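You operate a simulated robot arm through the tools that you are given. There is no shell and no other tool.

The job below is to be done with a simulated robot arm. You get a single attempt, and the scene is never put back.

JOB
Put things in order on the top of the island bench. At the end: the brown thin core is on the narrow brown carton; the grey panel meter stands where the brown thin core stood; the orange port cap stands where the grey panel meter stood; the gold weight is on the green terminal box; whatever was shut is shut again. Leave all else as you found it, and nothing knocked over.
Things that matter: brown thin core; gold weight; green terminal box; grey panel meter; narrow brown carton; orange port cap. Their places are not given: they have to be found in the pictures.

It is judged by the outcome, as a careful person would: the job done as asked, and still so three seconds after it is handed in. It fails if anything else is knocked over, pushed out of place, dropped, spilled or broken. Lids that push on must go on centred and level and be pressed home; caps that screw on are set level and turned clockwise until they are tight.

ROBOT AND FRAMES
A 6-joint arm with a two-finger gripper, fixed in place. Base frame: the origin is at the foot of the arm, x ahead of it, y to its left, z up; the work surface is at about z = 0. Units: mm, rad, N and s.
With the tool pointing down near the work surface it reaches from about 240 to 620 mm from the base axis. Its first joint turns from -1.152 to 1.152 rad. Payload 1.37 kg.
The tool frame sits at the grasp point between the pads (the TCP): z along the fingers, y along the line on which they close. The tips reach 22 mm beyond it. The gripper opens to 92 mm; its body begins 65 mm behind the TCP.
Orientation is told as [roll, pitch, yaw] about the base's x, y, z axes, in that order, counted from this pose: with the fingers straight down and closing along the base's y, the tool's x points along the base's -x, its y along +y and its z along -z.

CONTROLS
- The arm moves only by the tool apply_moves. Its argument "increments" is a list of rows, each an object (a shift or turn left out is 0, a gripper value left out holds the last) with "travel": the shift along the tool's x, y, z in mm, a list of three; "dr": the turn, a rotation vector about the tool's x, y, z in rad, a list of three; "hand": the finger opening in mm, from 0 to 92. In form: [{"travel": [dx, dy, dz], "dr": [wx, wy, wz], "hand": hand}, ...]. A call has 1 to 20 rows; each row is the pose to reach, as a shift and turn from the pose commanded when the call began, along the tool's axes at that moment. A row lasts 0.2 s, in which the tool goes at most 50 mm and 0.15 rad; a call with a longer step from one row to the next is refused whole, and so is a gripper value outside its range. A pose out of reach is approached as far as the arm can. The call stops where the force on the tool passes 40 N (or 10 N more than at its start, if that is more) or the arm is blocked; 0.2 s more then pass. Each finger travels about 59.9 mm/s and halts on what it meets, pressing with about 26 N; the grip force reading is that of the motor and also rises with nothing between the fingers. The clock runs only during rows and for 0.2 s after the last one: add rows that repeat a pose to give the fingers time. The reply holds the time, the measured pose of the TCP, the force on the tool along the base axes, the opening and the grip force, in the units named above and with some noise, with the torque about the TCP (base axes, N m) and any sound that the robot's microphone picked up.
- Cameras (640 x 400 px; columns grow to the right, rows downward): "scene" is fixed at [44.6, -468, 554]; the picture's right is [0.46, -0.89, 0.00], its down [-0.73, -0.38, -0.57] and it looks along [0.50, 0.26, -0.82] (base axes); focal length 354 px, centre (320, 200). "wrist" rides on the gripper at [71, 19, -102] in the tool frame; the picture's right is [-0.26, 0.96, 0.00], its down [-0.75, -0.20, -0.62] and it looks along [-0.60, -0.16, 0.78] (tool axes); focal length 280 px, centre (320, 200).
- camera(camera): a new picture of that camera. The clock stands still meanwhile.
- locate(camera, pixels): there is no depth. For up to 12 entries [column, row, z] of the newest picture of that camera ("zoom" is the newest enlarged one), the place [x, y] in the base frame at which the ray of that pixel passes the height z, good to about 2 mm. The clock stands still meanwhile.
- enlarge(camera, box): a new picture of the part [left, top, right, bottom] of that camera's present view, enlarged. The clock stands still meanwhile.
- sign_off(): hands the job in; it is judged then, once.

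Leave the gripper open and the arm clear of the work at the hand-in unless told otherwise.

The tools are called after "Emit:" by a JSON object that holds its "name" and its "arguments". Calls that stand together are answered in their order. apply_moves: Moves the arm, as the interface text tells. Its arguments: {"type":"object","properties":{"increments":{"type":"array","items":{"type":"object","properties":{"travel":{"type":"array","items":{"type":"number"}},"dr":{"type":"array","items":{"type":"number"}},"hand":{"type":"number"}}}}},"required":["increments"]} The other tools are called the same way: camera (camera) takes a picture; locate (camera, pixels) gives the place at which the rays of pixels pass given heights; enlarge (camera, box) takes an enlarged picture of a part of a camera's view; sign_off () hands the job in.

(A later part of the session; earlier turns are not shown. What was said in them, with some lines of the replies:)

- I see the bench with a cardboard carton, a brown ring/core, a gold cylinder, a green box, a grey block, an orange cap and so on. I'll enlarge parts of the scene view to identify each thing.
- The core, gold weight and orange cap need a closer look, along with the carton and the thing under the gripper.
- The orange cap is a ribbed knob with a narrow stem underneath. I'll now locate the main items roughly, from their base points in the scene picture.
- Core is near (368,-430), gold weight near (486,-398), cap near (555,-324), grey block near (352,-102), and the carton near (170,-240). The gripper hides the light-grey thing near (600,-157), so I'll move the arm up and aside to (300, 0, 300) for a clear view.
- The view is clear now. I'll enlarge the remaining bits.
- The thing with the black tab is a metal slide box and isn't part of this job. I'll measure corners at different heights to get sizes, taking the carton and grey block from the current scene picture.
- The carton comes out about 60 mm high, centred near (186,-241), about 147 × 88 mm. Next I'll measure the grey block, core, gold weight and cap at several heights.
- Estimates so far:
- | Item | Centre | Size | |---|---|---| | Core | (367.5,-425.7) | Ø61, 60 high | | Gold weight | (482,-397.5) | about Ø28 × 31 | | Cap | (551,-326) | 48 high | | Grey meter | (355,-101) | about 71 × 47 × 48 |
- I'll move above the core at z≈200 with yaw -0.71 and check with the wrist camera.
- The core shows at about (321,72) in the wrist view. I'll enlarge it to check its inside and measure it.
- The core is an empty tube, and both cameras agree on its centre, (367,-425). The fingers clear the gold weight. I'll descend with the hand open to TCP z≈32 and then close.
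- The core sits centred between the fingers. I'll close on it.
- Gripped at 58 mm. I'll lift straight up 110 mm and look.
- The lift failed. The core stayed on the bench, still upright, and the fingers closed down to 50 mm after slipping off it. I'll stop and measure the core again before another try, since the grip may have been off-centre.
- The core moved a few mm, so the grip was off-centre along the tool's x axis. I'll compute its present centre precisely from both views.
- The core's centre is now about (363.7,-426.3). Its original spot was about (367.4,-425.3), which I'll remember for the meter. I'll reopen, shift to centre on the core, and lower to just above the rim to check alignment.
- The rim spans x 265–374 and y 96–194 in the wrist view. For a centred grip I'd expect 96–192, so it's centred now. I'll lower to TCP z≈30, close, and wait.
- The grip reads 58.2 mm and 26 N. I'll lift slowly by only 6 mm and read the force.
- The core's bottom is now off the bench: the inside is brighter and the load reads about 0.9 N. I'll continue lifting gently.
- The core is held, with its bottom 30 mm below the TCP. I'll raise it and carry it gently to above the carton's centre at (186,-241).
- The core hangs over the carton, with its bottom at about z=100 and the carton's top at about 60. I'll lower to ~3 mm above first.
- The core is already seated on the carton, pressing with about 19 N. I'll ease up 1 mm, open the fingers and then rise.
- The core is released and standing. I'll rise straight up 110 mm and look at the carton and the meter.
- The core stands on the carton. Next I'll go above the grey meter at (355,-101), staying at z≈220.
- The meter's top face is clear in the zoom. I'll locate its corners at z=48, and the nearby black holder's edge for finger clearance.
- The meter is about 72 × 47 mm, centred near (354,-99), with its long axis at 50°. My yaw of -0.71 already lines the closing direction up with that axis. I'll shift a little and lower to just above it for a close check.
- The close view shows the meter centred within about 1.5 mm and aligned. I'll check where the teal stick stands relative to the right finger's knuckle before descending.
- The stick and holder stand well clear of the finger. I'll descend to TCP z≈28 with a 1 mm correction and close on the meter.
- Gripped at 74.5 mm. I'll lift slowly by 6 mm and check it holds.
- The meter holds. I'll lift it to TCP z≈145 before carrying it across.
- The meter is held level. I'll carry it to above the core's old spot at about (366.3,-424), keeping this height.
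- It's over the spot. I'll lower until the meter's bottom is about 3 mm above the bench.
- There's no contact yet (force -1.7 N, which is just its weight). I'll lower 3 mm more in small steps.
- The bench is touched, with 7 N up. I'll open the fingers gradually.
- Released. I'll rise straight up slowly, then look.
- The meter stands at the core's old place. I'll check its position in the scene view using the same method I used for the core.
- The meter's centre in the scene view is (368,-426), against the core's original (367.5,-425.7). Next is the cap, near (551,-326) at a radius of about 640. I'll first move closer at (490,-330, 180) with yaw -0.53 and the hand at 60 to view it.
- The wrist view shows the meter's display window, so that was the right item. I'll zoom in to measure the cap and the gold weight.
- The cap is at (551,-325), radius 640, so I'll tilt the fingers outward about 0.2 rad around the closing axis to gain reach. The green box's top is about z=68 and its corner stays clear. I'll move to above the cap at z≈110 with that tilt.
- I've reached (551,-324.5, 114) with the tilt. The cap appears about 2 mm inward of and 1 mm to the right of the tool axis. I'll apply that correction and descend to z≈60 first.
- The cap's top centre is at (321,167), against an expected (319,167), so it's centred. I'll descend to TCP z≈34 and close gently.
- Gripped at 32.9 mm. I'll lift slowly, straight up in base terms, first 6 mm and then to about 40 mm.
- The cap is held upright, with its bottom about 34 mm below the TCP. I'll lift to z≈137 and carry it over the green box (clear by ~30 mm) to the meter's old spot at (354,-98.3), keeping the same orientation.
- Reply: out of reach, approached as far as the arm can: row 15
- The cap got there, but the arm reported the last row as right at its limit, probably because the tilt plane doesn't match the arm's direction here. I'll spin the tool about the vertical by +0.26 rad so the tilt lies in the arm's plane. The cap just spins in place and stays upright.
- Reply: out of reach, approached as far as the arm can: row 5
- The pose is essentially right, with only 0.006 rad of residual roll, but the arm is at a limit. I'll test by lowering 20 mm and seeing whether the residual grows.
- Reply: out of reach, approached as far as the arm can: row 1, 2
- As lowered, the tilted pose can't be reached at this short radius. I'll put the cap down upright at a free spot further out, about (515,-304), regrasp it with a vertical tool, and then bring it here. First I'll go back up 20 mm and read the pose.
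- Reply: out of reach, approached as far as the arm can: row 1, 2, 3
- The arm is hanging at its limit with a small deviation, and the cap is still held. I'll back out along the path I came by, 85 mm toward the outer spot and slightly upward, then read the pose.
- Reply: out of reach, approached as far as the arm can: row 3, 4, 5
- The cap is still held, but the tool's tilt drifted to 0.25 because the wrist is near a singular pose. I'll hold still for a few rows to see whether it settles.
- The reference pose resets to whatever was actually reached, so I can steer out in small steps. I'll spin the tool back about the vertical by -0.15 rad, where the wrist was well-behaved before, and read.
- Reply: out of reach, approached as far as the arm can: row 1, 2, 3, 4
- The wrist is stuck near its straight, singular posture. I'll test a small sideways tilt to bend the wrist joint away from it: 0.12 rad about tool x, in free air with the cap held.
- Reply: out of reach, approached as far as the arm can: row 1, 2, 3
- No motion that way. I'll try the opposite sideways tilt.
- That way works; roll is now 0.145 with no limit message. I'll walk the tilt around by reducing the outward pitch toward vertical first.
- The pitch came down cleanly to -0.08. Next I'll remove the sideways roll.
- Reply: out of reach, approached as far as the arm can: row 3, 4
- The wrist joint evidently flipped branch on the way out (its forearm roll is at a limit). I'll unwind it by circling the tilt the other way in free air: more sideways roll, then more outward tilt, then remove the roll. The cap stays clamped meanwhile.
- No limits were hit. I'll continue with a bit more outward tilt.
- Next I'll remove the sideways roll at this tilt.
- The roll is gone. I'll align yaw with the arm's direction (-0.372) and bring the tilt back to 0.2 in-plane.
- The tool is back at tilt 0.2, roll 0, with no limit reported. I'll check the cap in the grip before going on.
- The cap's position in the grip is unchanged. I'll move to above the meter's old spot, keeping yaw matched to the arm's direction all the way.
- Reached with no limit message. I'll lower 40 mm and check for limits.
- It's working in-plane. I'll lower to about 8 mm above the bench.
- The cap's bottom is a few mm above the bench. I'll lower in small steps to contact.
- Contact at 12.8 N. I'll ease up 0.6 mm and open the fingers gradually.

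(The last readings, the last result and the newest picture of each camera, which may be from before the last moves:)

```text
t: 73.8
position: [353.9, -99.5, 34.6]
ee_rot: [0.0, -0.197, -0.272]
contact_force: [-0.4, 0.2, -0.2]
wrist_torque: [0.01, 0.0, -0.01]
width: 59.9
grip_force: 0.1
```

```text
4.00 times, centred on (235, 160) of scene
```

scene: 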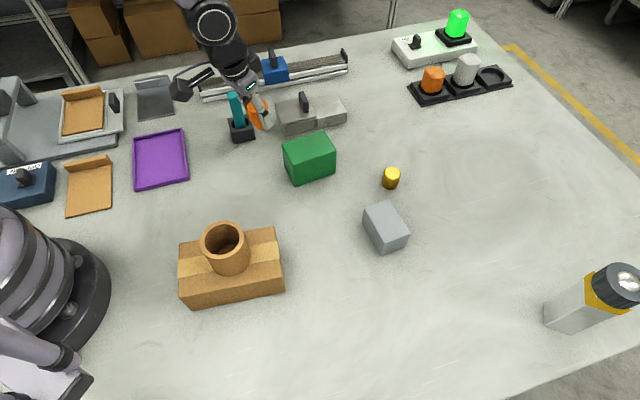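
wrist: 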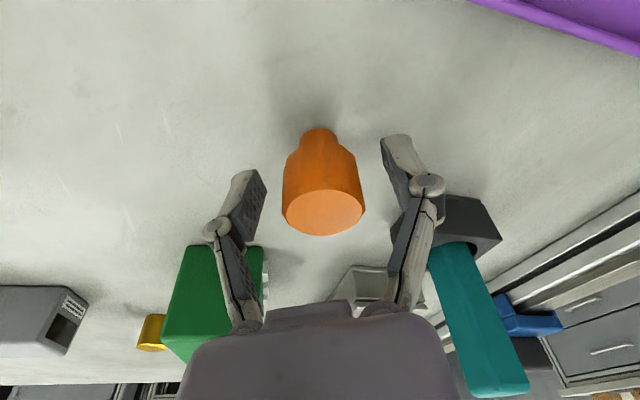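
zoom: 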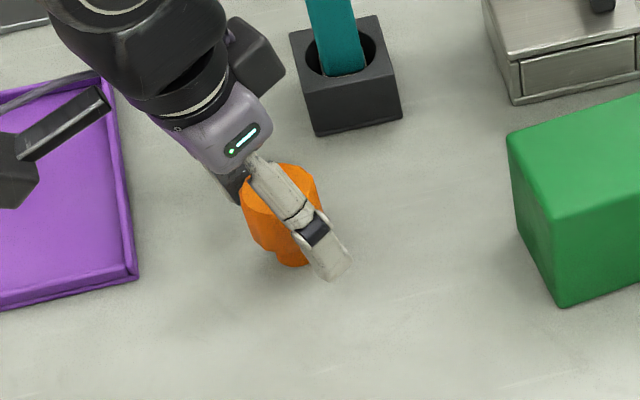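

The cap stands upright on its own. I'll withdraw straight up, 110 mm in base terms.

Emit:
{"name": "apply_moves", "arguments": {"increments": [{"travel": [-1.6, 0, -7.8]}, {"travel": [-4, 0, -19.6]}, {"travel": [-8, 0, -39.2]}, {"travel": [-12, 0, -58.8]}, {"travel": [-16, 0, -78.4]}, {"travel": [-21.9, 0, -107.8]}, {"travel": [-21.9, 0, -107.8]}]}}

Emit:
{"name": "camera", "arguments": {"camera": "scene"}}

Emit:
{"name": "camera", "arguments": {"camera": "wrist"}}

```text
t: 75.4
position: [353.0, -97.9, 143.8]
ee_rot: [-0.001, -0.199, -0.273]
contact_force: [0.2, 0.5, 0.6]
wrist_torque: [0.03, -0.01, 0.0]
width: 59.7
grip_force: 0.1
```

```text
taken
```

scene: 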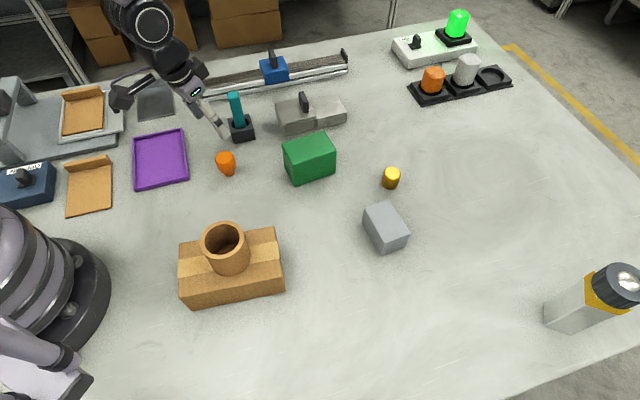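

```text
taken
```

wrist: 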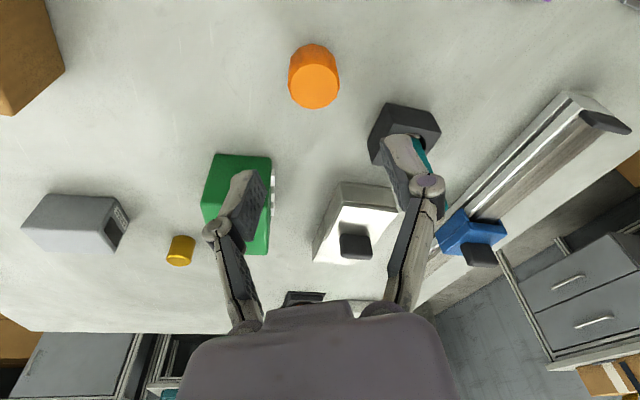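

The cap stands at the meter's old place. I'll bring the tool back to vertical here and rise to z≈190.

Emit:
{"name": "apply_moves", "arguments": {"increments": [{"dr": [0, 0.05, 0], "travel": [-2, 0, -10]}, {"dr": [0, 0.1, 0], "travel": [-4, 0, -20]}, {"dr": [0, 0.15, 0], "travel": [-6, 0, -30]}, {"dr": [0, 0.199, 0], "travel": [-9, 0, -45]}, {"dr": [0, 0.199, 0], "travel": [-9, 0, -45]}]}}

```text
t: 76.6
position: [355.0, -96.7, 190.1]
ee_rot: [0.0, 0.001, -0.272]
contact_force: [-0.1, 0.2, 0.5]
wrist_torque: [0.02, -0.01, 0.01]
width: 59.9
grip_force: 0.1
```

Vertical again with no limits. I'll move to (400,-222, 190) with yaw -0.505 to view the green box and gold weight from above.

Emit:
{"name": "apply_moves", "arguments": {"increments": [{"travel": [-15.5, -21.6, 0], "dr": [0, 0, 0.047]}, {"travel": [-31, -43.1, 0], "dr": [0, 0, 0.093]}, {"travel": [-46.5, -64.7, 0], "dr": [0, 0, 0.14]}, {"travel": [-62, -86.2, 0], "dr": [0, 0, 0.186]}, {"travel": [-77.5, -107.8, 0], "dr": [0, 0, 0.233]}, {"travel": [-77.5, -107.8, 0], "dr": [0, 0, 0.233]}]}}

Emit:
{"name": "camera", "arguments": {"camera": "wrist"}}

Emit:
{"name": "camera", "arguments": {"camera": "scene"}}

```text
t: 78.0
position: [399.9, -224.0, 191.3]
ee_rot: [0.0, 0.0, -0.507]
contact_force: [-0.4, 0.0, -0.1]
wrist_torque: [-0.01, 0.06, 0.0]
width: 60.1
grip_force: 0.1
```

```text
taken
```

wrist: 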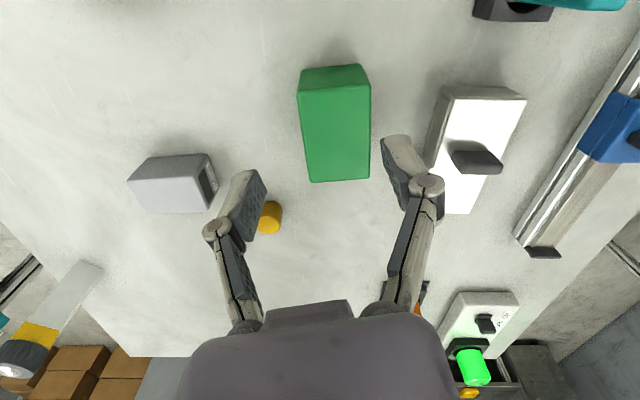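

```text
taken
```

scene: 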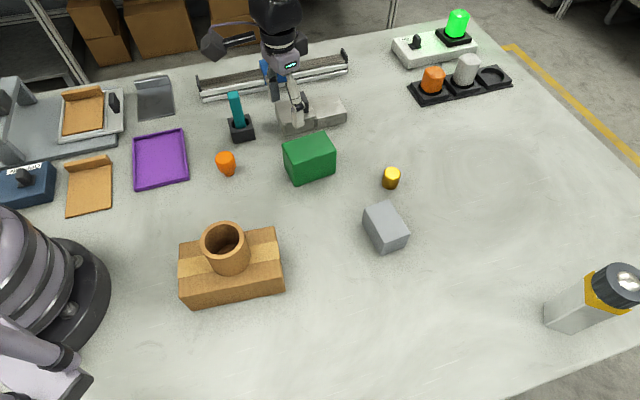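

Emit:
{"name": "enlarge", "arguments": {"camera": "wrist", "box": [240, 40, 440, 200]}}

Emit:
{"name": "enlarge", "arguments": {"camera": "scene", "box": [200, 120, 350, 200]}}

```text
2.50 times, centred on (340, 120) of wrist
```

zoom: 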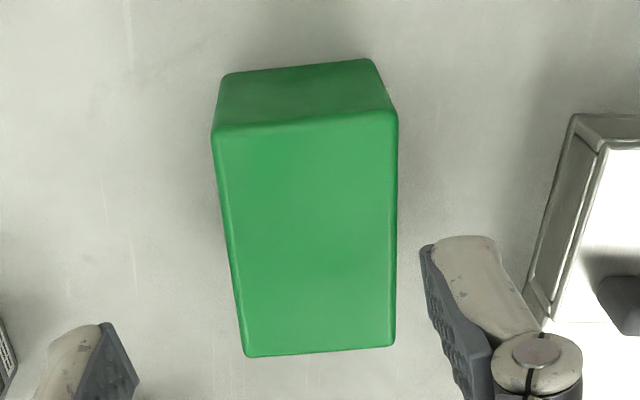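

```text
4.27 times, centred on (275, 160) of scene
```

zoom: 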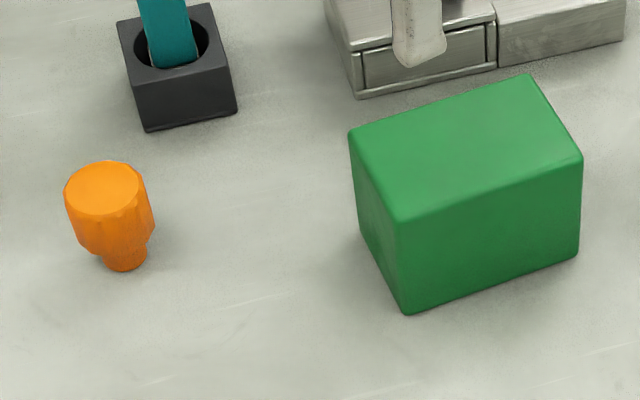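

Emit:
{"name": "locate", "arguments": {"camera": "wrist", "pixels": [[297.2, 92.8, 68], [370.8, 84.8, 68], [369.6, 178.4, 68], [310, 182.8, 68], [300.8, 70, 0], [360.8, 63.2, 0], [297.2, 92.8, 68], [370.8, 84.8, 68], [369.6, 178.4, 68], [310, 182.8, 68]]}}

Emit:
{"name": "locate", "arguments": {"camera": "scene", "pixels": [[229.7, 173.6, 0], [229.7, 173.6, 0], [224.1, 157.5, 48], [224.1, 157.5, 48], [296, 186.7, 0], [335.3, 173.7, 0], [293.3, 163.7, 68], [336.5, 150.5, 68], [282, 144.5, 68], [324.3, 131, 68]]}}

```text
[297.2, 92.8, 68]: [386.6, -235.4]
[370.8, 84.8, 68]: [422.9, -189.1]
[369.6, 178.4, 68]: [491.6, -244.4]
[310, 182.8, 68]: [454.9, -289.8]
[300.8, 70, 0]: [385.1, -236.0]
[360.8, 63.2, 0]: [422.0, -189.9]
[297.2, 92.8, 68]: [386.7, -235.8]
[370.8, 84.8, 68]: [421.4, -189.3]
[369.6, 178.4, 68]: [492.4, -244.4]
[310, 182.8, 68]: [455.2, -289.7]
```

```text
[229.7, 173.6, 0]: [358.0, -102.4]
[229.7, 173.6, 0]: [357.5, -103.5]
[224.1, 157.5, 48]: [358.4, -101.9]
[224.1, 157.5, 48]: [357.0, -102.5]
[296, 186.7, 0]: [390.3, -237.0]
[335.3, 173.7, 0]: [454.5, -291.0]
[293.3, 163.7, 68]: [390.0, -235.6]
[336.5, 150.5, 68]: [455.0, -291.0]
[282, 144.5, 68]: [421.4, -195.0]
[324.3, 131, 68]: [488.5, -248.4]
```

The green box's top is 68 mm high, centred at (438.7,-240.5). The cap sits within 3 mm of the meter's old centre. Next I'll approach the gold weight near (481,-395), stopping first at radius 590, z=150 with yaw -0.688 for a close look.

Emit:
{"name": "apply_moves", "arguments": {"increments": [{"travel": [-24.4, -21, 4], "dr": [0, 0, 0.036]}, {"travel": [-48.9, -42, 10], "dr": [0, 0, 0.072]}, {"travel": [-73.3, -63, 20], "dr": [0, 0, 0.109]}, {"travel": [-97.8, -84, 30], "dr": [0, 0, 0.145]}, {"travel": [-122.2, -104.9, 41], "dr": [0, 0, 0.181]}, {"travel": [-122.2, -104.9, 41], "dr": [0, 0, 0.181]}]}}

Emit:
{"name": "camera", "arguments": {"camera": "wrist"}}

```text
t: 79.4
position: [458.0, -375.3, 148.5]
ee_rot: [-0.001, 0.0, -0.687]
contact_force: [-0.2, 0.5, 0.2]
wrist_torque: [-0.03, 0.0, -0.01]
width: 60.0
grip_force: 0.1
```

```text
taken
```

wrist: 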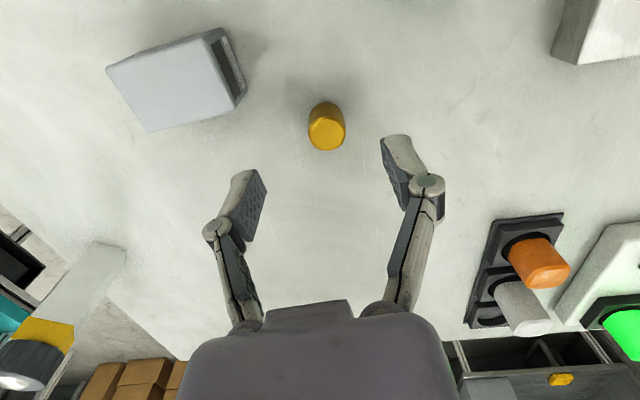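

Emit:
{"name": "enlarge", "arguments": {"camera": "wrist", "box": [280, 80, 370, 170]}}

Emit:
{"name": "camera", "arguments": {"camera": "scene"}}

```text
4.44 times, centred on (325, 125) of wrist
```

zoom: 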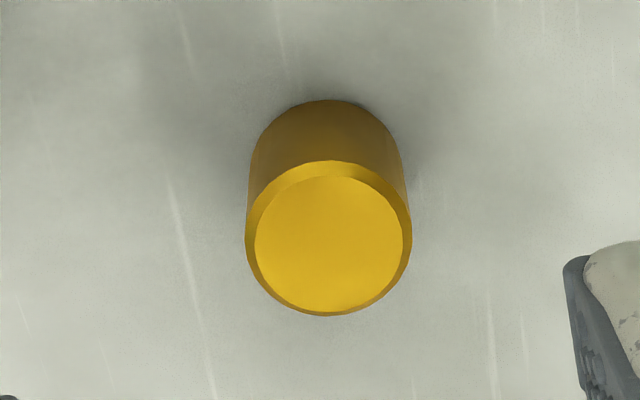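

```text
taken
```

scene: 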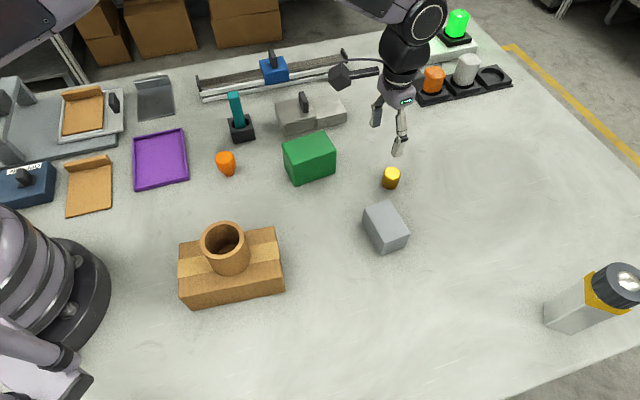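

Emit:
{"name": "locate", "arguments": {"camera": "wrist", "pixels": [[327, 134.9, 31], [327, 134.9, 31], [327, 134.9, 31], [308.4, 133, 28], [345.7, 133, 28]]}}

```text
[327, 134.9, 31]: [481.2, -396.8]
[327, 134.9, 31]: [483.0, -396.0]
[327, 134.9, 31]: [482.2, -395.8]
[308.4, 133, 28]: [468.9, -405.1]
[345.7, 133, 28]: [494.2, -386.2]
```

The gold weight is at (482,-396), about Ø30. I'll move above it at z≈100 with a small outward tilt of 0.12 rad for reach.

Emit:
{"name": "apply_moves", "arguments": {"increments": [{"travel": [-8, 0, 12], "dr": [0, -0.03, 0]}, {"travel": [-16, 0, 24], "dr": [0, -0.06, 0]}, {"travel": [-25, 0, 37], "dr": [0, -0.09, 0]}, {"travel": [-32.6, -0.2, 49], "dr": [0, -0.12, 0]}, {"travel": [-32.6, -0.2, 49], "dr": [0, -0.12, 0]}]}}

Emit:
{"name": "camera", "arguments": {"camera": "wrist"}}

```text
t: 80.6
position: [480.0, -395.8, 99.1]
ee_rot: [0.001, -0.122, -0.687]
contact_force: [-0.2, -0.6, 1.1]
wrist_torque: [0.01, 0.01, 0.0]
width: 59.7
grip_force: 0.1
```

```text
taken
```

wrist: 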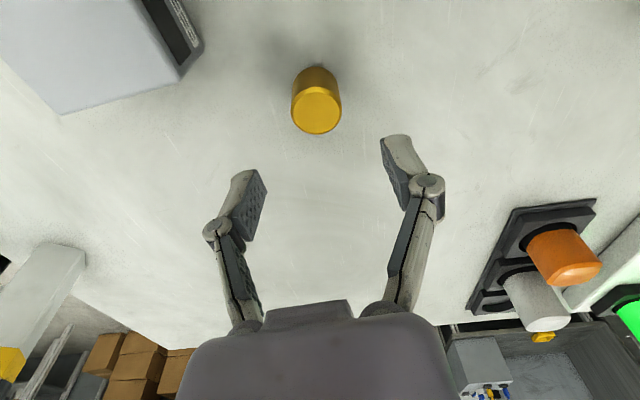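

Alignment is within about 1 mm. I'll descend to z≈27, keeping the fingertips just clear of the bench.

Emit:
{"name": "apply_moves", "arguments": {"increments": [{"travel": [3, 0, 20]}, {"travel": [5.8, 0, 40]}, {"travel": [8, 0, 57]}, {"travel": [9.4, 0, 69]}, {"travel": [9.6, 0, 71.5]}, {"travel": [9.6, 0, 71.5]}]}}

Emit:
{"name": "camera", "arguments": {"camera": "wrist"}}

Emit:
{"name": "enlarge", "arguments": {"camera": "scene", "box": [340, 120, 440, 220]}}

```text
t: 82.0
position: [480.5, -394.1, 27.9]
ee_rot: [-0.001, -0.123, -0.687]
contact_force: [-0.1, 0.7, -0.2]
wrist_torque: [0.0, 0.0, 0.0]
width: 59.8
grip_force: 0.1
```

```text
taken
```

wrist: 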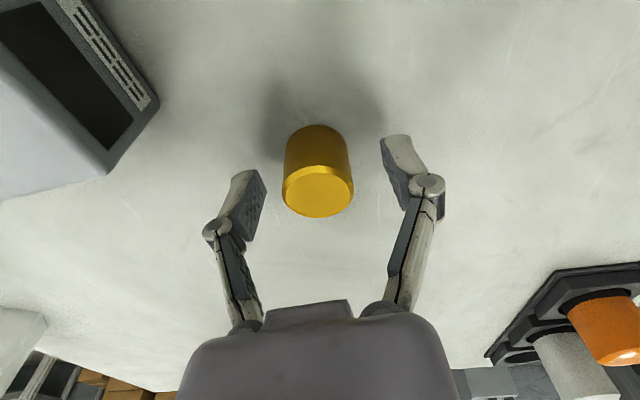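

```text
4.00 times, centred on (390, 170) of scene
```

zoom: 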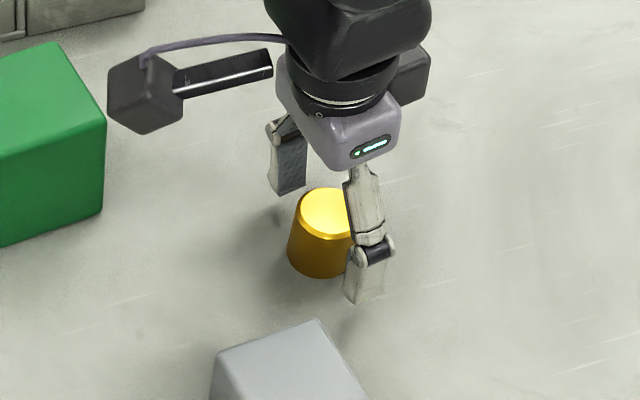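

The weight is centred between the pads. Closing.

Emit:
{"name": "apply_moves", "arguments": {"increments": [{"hand": 45}, {"hand": 36}, {"hand": 20}, {"hand": 20}, {"hand": 20}]}}

```text
t: 83.2
position: [481.8, -394.8, 28.4]
ee_rot: [0.001, -0.119, -0.688]
contact_force: [-1.4, -0.3, 1.0]
wrist_torque: [0.01, 0.04, -0.02]
width: 31.6
grip_force: 25.7
```

Gripped at 31.6 mm. I'll lift slowly by 6 mm and check.

Emit:
{"name": "apply_moves", "arguments": {"increments": [{"travel": [-0.1, 0, -1]}, {"travel": [-0.24, 0, -2]}, {"travel": [-0.36, 0, -3]}, {"travel": [-0.5, 0, -4]}, {"travel": [-0.6, 0, -5]}, {"travel": [-0.72, 0, -6]}, {"travel": [-0.72, 0, -6]}]}}

Emit:
{"name": "enlarge", "arguments": {"camera": "scene", "box": [340, 120, 440, 220]}}

Emit:
{"name": "camera", "arguments": {"camera": "wrist"}}

```text
t: 84.8
position: [480.8, -393.5, 34.4]
ee_rot: [0.0, -0.12, -0.689]
contact_force: [-1.4, 0.4, -1.8]
wrist_torque: [0.02, 0.0, -0.01]
width: 31.0
grip_force: 26.0
```

```text
4.00 times, centred on (390, 170) of scene
```

zoom: 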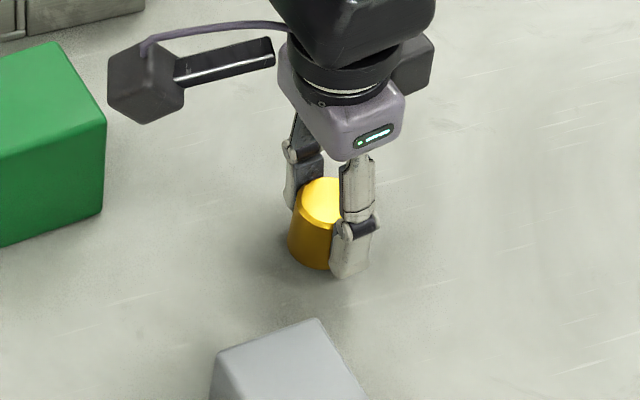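

```text
taken
```

wrist: 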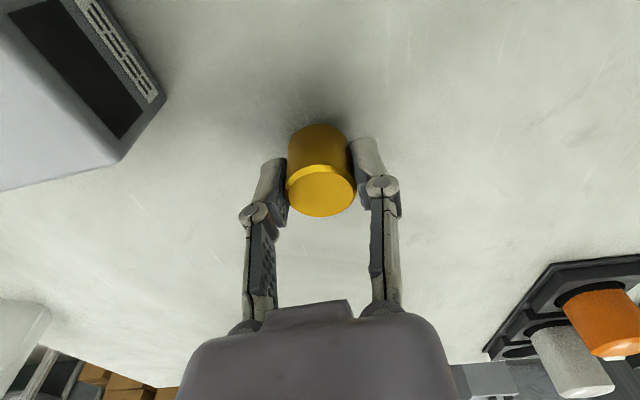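

The weight is held (about 1.8 N). I'll lift gently to z≈150.

Emit:
{"name": "apply_moves", "arguments": {"increments": [{"travel": [-0.7, 0, -6]}, {"travel": [-1.9, 0, -15.9]}, {"travel": [-3.6, 0, -29.8]}, {"travel": [-5.7, 0, -47.7]}, {"travel": [-7.9, 0, -65.5]}, {"travel": [-10.1, 0, -83.4]}, {"travel": [-12, 0, -99.3]}, {"travel": [-13.4, 0, -111.2]}, {"travel": [-13.9, 0, -115.2]}, {"travel": [-13.9, 0, -115.2]}]}}

Emit:
{"name": "camera", "arguments": {"camera": "wrist"}}

```text
t: 87.0
position: [481.3, -394.5, 150.2]
ee_rot: [0.001, -0.12, -0.688]
contact_force: [0.9, 0.7, -1.4]
wrist_torque: [-0.01, 0.0, 0.0]
width: 31.1
grip_force: 25.7
```

```text
taken
```

wrist: 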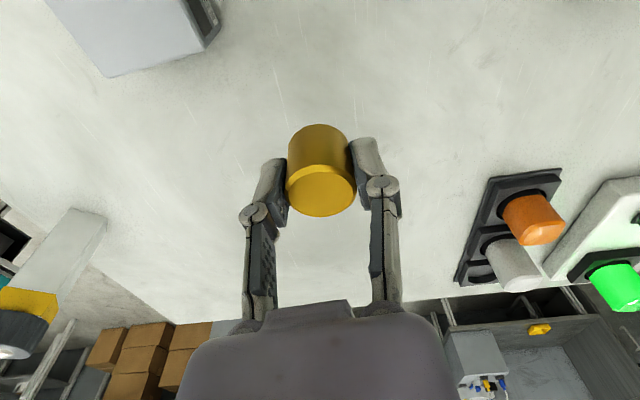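

I'll carry it to above the green box's centre (438.7,-240.5), turning yaw to match the arm's direction.

Emit:
{"name": "apply_moves", "arguments": {"increments": [{"travel": [6.5, 4.6, -0.8], "dr": [-0.0011, 0, -0.0093]}, {"travel": [19.5, 13.8, -2.3], "dr": [-0.0034, 0, -0.0279]}, {"travel": [38.9, 27.6, -4.7], "dr": [-0.0067, 0, -0.0557]}, {"travel": [58.4, 41.4, -7], "dr": [-0.0101, 0, -0.0836]}, {"travel": [77.8, 55.2, -9.4], "dr": [-0.0134, 0, -0.1114]}, {"travel": [97.3, 69, -11.7], "dr": [-0.0168, 0, -0.1393]}, {"travel": [114.1, 81, -13.7], "dr": [-0.0197, 0, -0.1634]}, {"travel": [124.5, 88.3, -15], "dr": [-0.0215, 0, -0.1783]}, {"travel": [129.7, 92, -15.6], "dr": [-0.0224, 0, -0.1857]}, {"travel": [129.7, 92, -15.6], "dr": [-0.0224, 0, -0.1857]}]}}

Emit:
{"name": "camera", "arguments": {"camera": "wrist"}}

Emit:
{"name": "camera", "arguments": {"camera": "scene"}}

```text
t: 89.2
position: [438.5, -240.3, 150.0]
ee_rot: [-0.001, -0.119, -0.5]
contact_force: [0.4, -0.1, -1.5]
wrist_torque: [-0.03, -0.04, 0.02]
width: 31.3
grip_force: 25.8
```

```text
taken
```

wrist: 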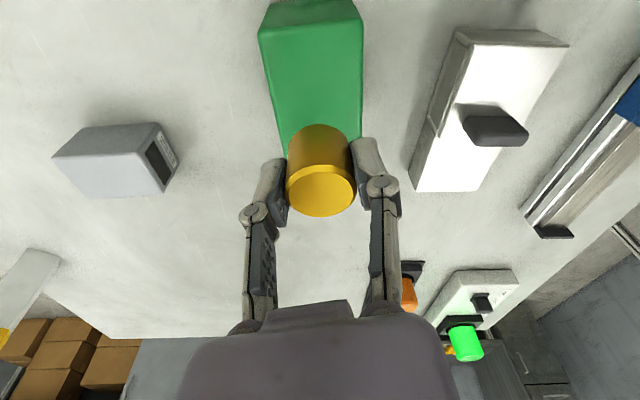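

```text
taken
```

scene: 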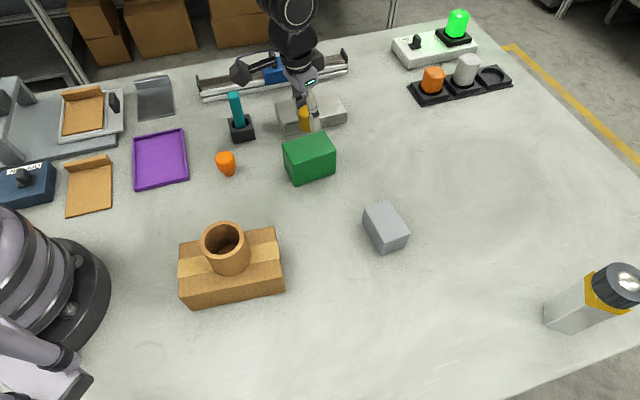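

I'll lower to about 6 mm above the green box's top.

Emit:
{"name": "apply_moves", "arguments": {"increments": [{"travel": [1, 0, 8]}, {"travel": [2.4, 0, 20]}, {"travel": [3.8, 0, 32]}, {"travel": [5, 0, 42]}, {"travel": [5.7, 0, 47.6]}, {"travel": [5.7, 0, 47.6]}]}}

Emit:
{"name": "camera", "arguments": {"camera": "wrist"}}

Emit:
{"name": "enlarge", "arguments": {"camera": "scene", "box": [250, 90, 370, 200]}}

```text
t: 90.6
position: [438.6, -238.2, 102.8]
ee_rot: [-0.001, -0.123, -0.5]
contact_force: [0.0, -0.6, -2.1]
wrist_torque: [0.01, -0.02, -0.01]
width: 31.0
grip_force: 25.7
```

```text
taken
```

wrist: 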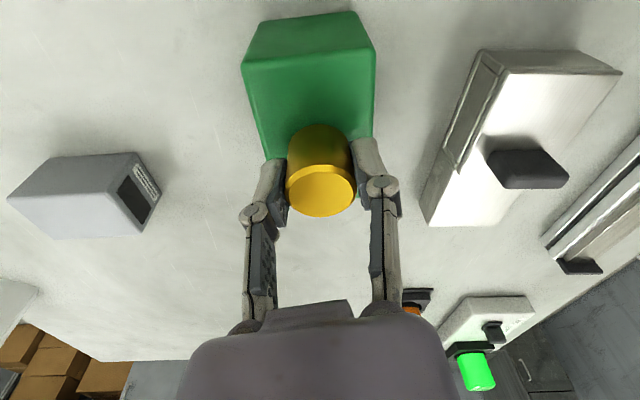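

```text
3.64 times, centred on (310, 145) of scene
```

zoom: 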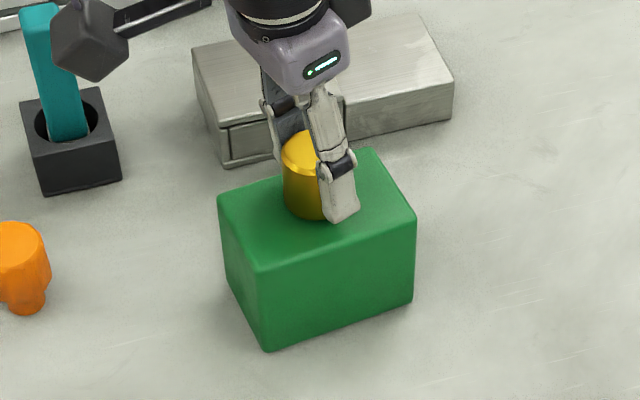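

The weight is over the middle of the top. I'll lower in small steps to contact.

Emit:
{"name": "apply_moves", "arguments": {"increments": [{"travel": [0.24, 0, 2]}, {"travel": [0.48, 0, 4]}, {"travel": [0.6, 0, 5]}, {"travel": [0.6, 0, 5]}]}}

```text
t: 91.6
position: [438.3, -239.5, 99.1]
ee_rot: [0.0, -0.122, -0.499]
contact_force: [-2.8, 0.9, 12.5]
wrist_torque: [0.05, 0.15, 0.02]
width: 31.1
grip_force: 25.9
```

Contact at 12.5 N. I'll ease up slightly and open the fingers.

Emit:
{"name": "apply_moves", "arguments": {"increments": [{"travel": [-0.07, 0, -0.6]}, {"travel": [-0.07, 0, -0.6]}, {"travel": [-0.07, 0, -0.6], "hand": 34}, {"travel": [-0.07, 0, -0.6], "hand": 40}, {"travel": [-0.07, 0, -0.6], "hand": 50}, {"travel": [-0.07, 0, -0.6], "hand": 58}, {"travel": [-0.07, 0, -0.6], "hand": 58}]}}

Emit:
{"name": "camera", "arguments": {"camera": "wrist"}}

Emit:
{"name": "enlarge", "arguments": {"camera": "scene", "box": [250, 90, 370, 200]}}

```text
t: 93.2
position: [437.5, -240.6, 97.0]
ee_rot: [0.0, -0.121, -0.499]
contact_force: [-0.2, 0.4, 0.5]
wrist_torque: [-0.03, -0.01, -0.03]
width: 57.9
grip_force: 0.0
```

```text
taken
```

wrist: 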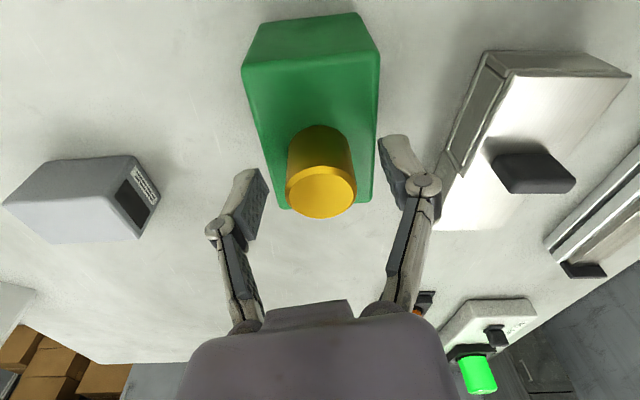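

```text
3.64 times, centred on (310, 145) of scene
```

zoom: 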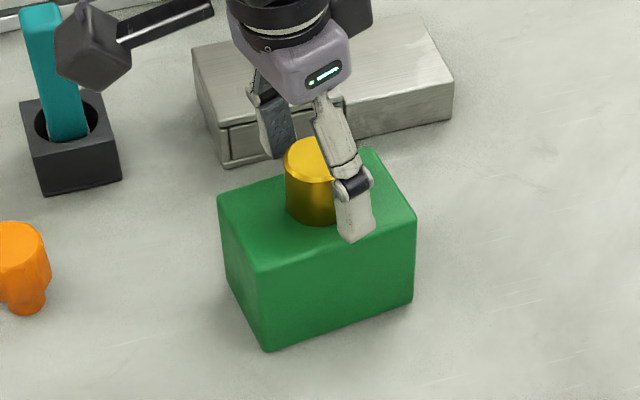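

The weight stands on the green box. I'll withdraw straight up.

Emit:
{"name": "apply_moves", "arguments": {"increments": [{"travel": [-0.8, 0, -7]}, {"travel": [-2.4, 0, -20]}, {"travel": [-4.8, 0, -40]}, {"travel": [-8.4, 0, -70]}, {"travel": [-12, 0, -100]}, {"travel": [-14.4, 0, -119]}, {"travel": [-14.4, 0, -119]}]}}

Emit:
{"name": "camera", "arguments": {"camera": "scene"}}

Emit:
{"name": "camera", "arguments": {"camera": "wrist"}}

```text
t: 94.8
position: [437.5, -239.9, 217.6]
ee_rot: [0.001, -0.122, -0.499]
contact_force: [-0.8, -0.5, -0.1]
wrist_torque: [0.02, 0.02, -0.03]
width: 58.0
grip_force: 0.1
```

```text
taken
```

scene: 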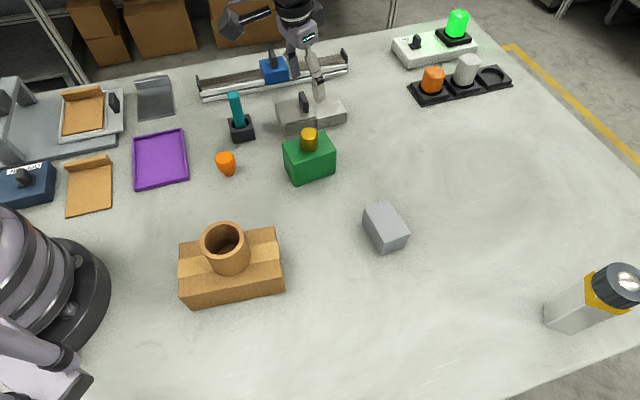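

```text
taken
```

wrist: 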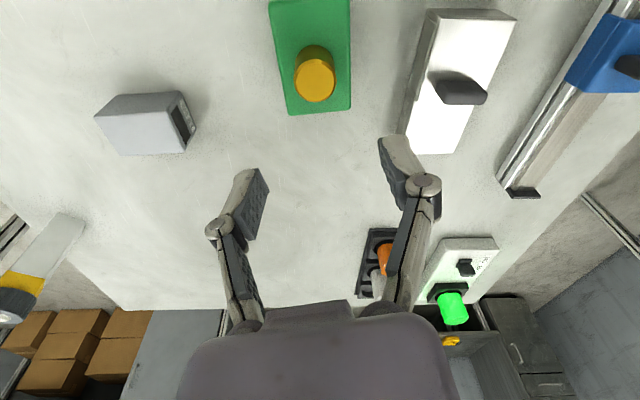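

Everything is placed. I'll move the arm clear, up and back to about (335,-330, 255) with the tool vertical and the hand open, then do a final check.

Emit:
{"name": "apply_moves", "arguments": {"increments": [{"travel": [4, -10, -20], "dr": [0, 0.03, 0]}, {"travel": [12, -35, -36], "dr": [0, 0.06, 0]}, {"travel": [22, -66, -40], "dr": [0, 0.09, 0]}, {"travel": [32, -98, -42], "dr": [0, 0.12, 0]}, {"travel": [41.9, -128.1, -43.3], "dr": [0, 0.12, 0], "hand": 92}, {"travel": [41.9, -128.1, -43.3], "dr": [0, 0.12, 0], "hand": 92}, {"travel": [41.9, -128.1, -43.3], "dr": [0, 0.12, 0], "hand": 92}]}}

Emit:
{"name": "camera", "arguments": {"camera": "scene"}}

Emit:
{"name": "enlarge", "arguments": {"camera": "scene", "box": [160, 120, 420, 310]}}

```text
t: 96.4
position: [336.8, -331.7, 256.0]
ee_rot: [0.0, 0.0, -0.5]
contact_force: [0.1, 0.3, -0.9]
wrist_torque: [-0.02, -0.02, -0.01]
width: 91.8
grip_force: 0.0
```

```text
taken
```

scene: 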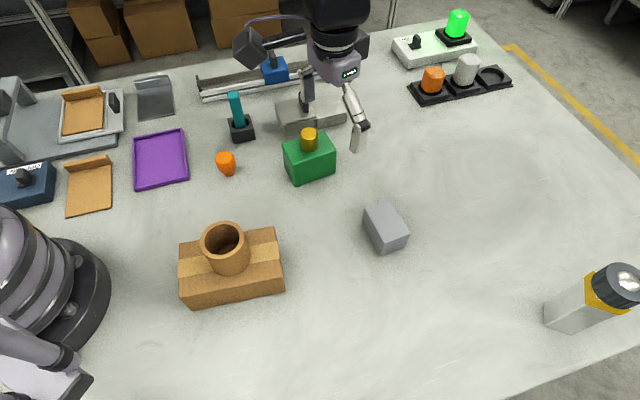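

```text
2.11 times, centred on (290, 215) of scene
```

zoom: 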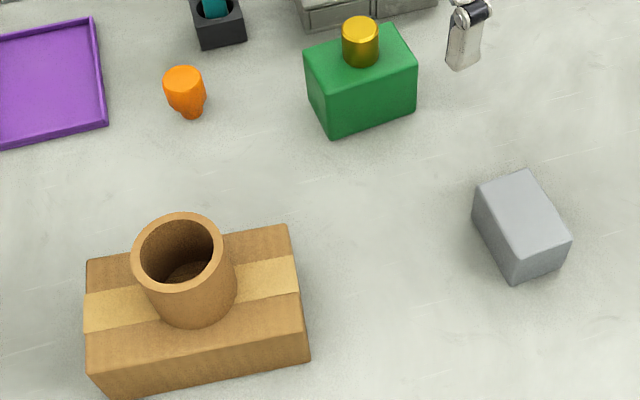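

The core is upright on the carton, the meter is at the core's old place, the cap at the meter's old place, and the gold weight on the green box. The core slipped on my first lift and slid a few mm on the bench, but it stayed upright. Nothing was opened and nothing else has moved. The arm is clear with the hand open, so I'm handing in.

Emit:
{"name": "sign_off", "arguments": {}}

```text
The job is handed in.
```

The job is done and handed in; I haven't seen a verdict. In the last pictures before hand-in, everything was standing where you asked:

- **Brown thin core:** upright on the narrow brown carton, near its centre.
- **Grey panel meter:** where the core stood, within about 1 mm by the scene camera and facing the way it did before.
- **Orange port cap:** standing where the meter stood, about 3 mm off its old centre by the scene camera.
- **Gold weight:** on the middle of the green terminal box.

I opened nothing, so there was nothing to shut again. As far as the pictures show, nothing else moved or was knocked over.

- **Core slip:** the core slipped out of the grip on the first lift and slid a few mm on the bench, but stayed upright. I placed the meter by the core's original position, not where it slid to.
- **Cap tilted in the air:** while carrying the cap, the arm got stuck at a wrist limit and I had to tilt the tool in mid-air to free it. The cap stayed in the grip and was set down upright.

The arm is clear of the work with the hand open.
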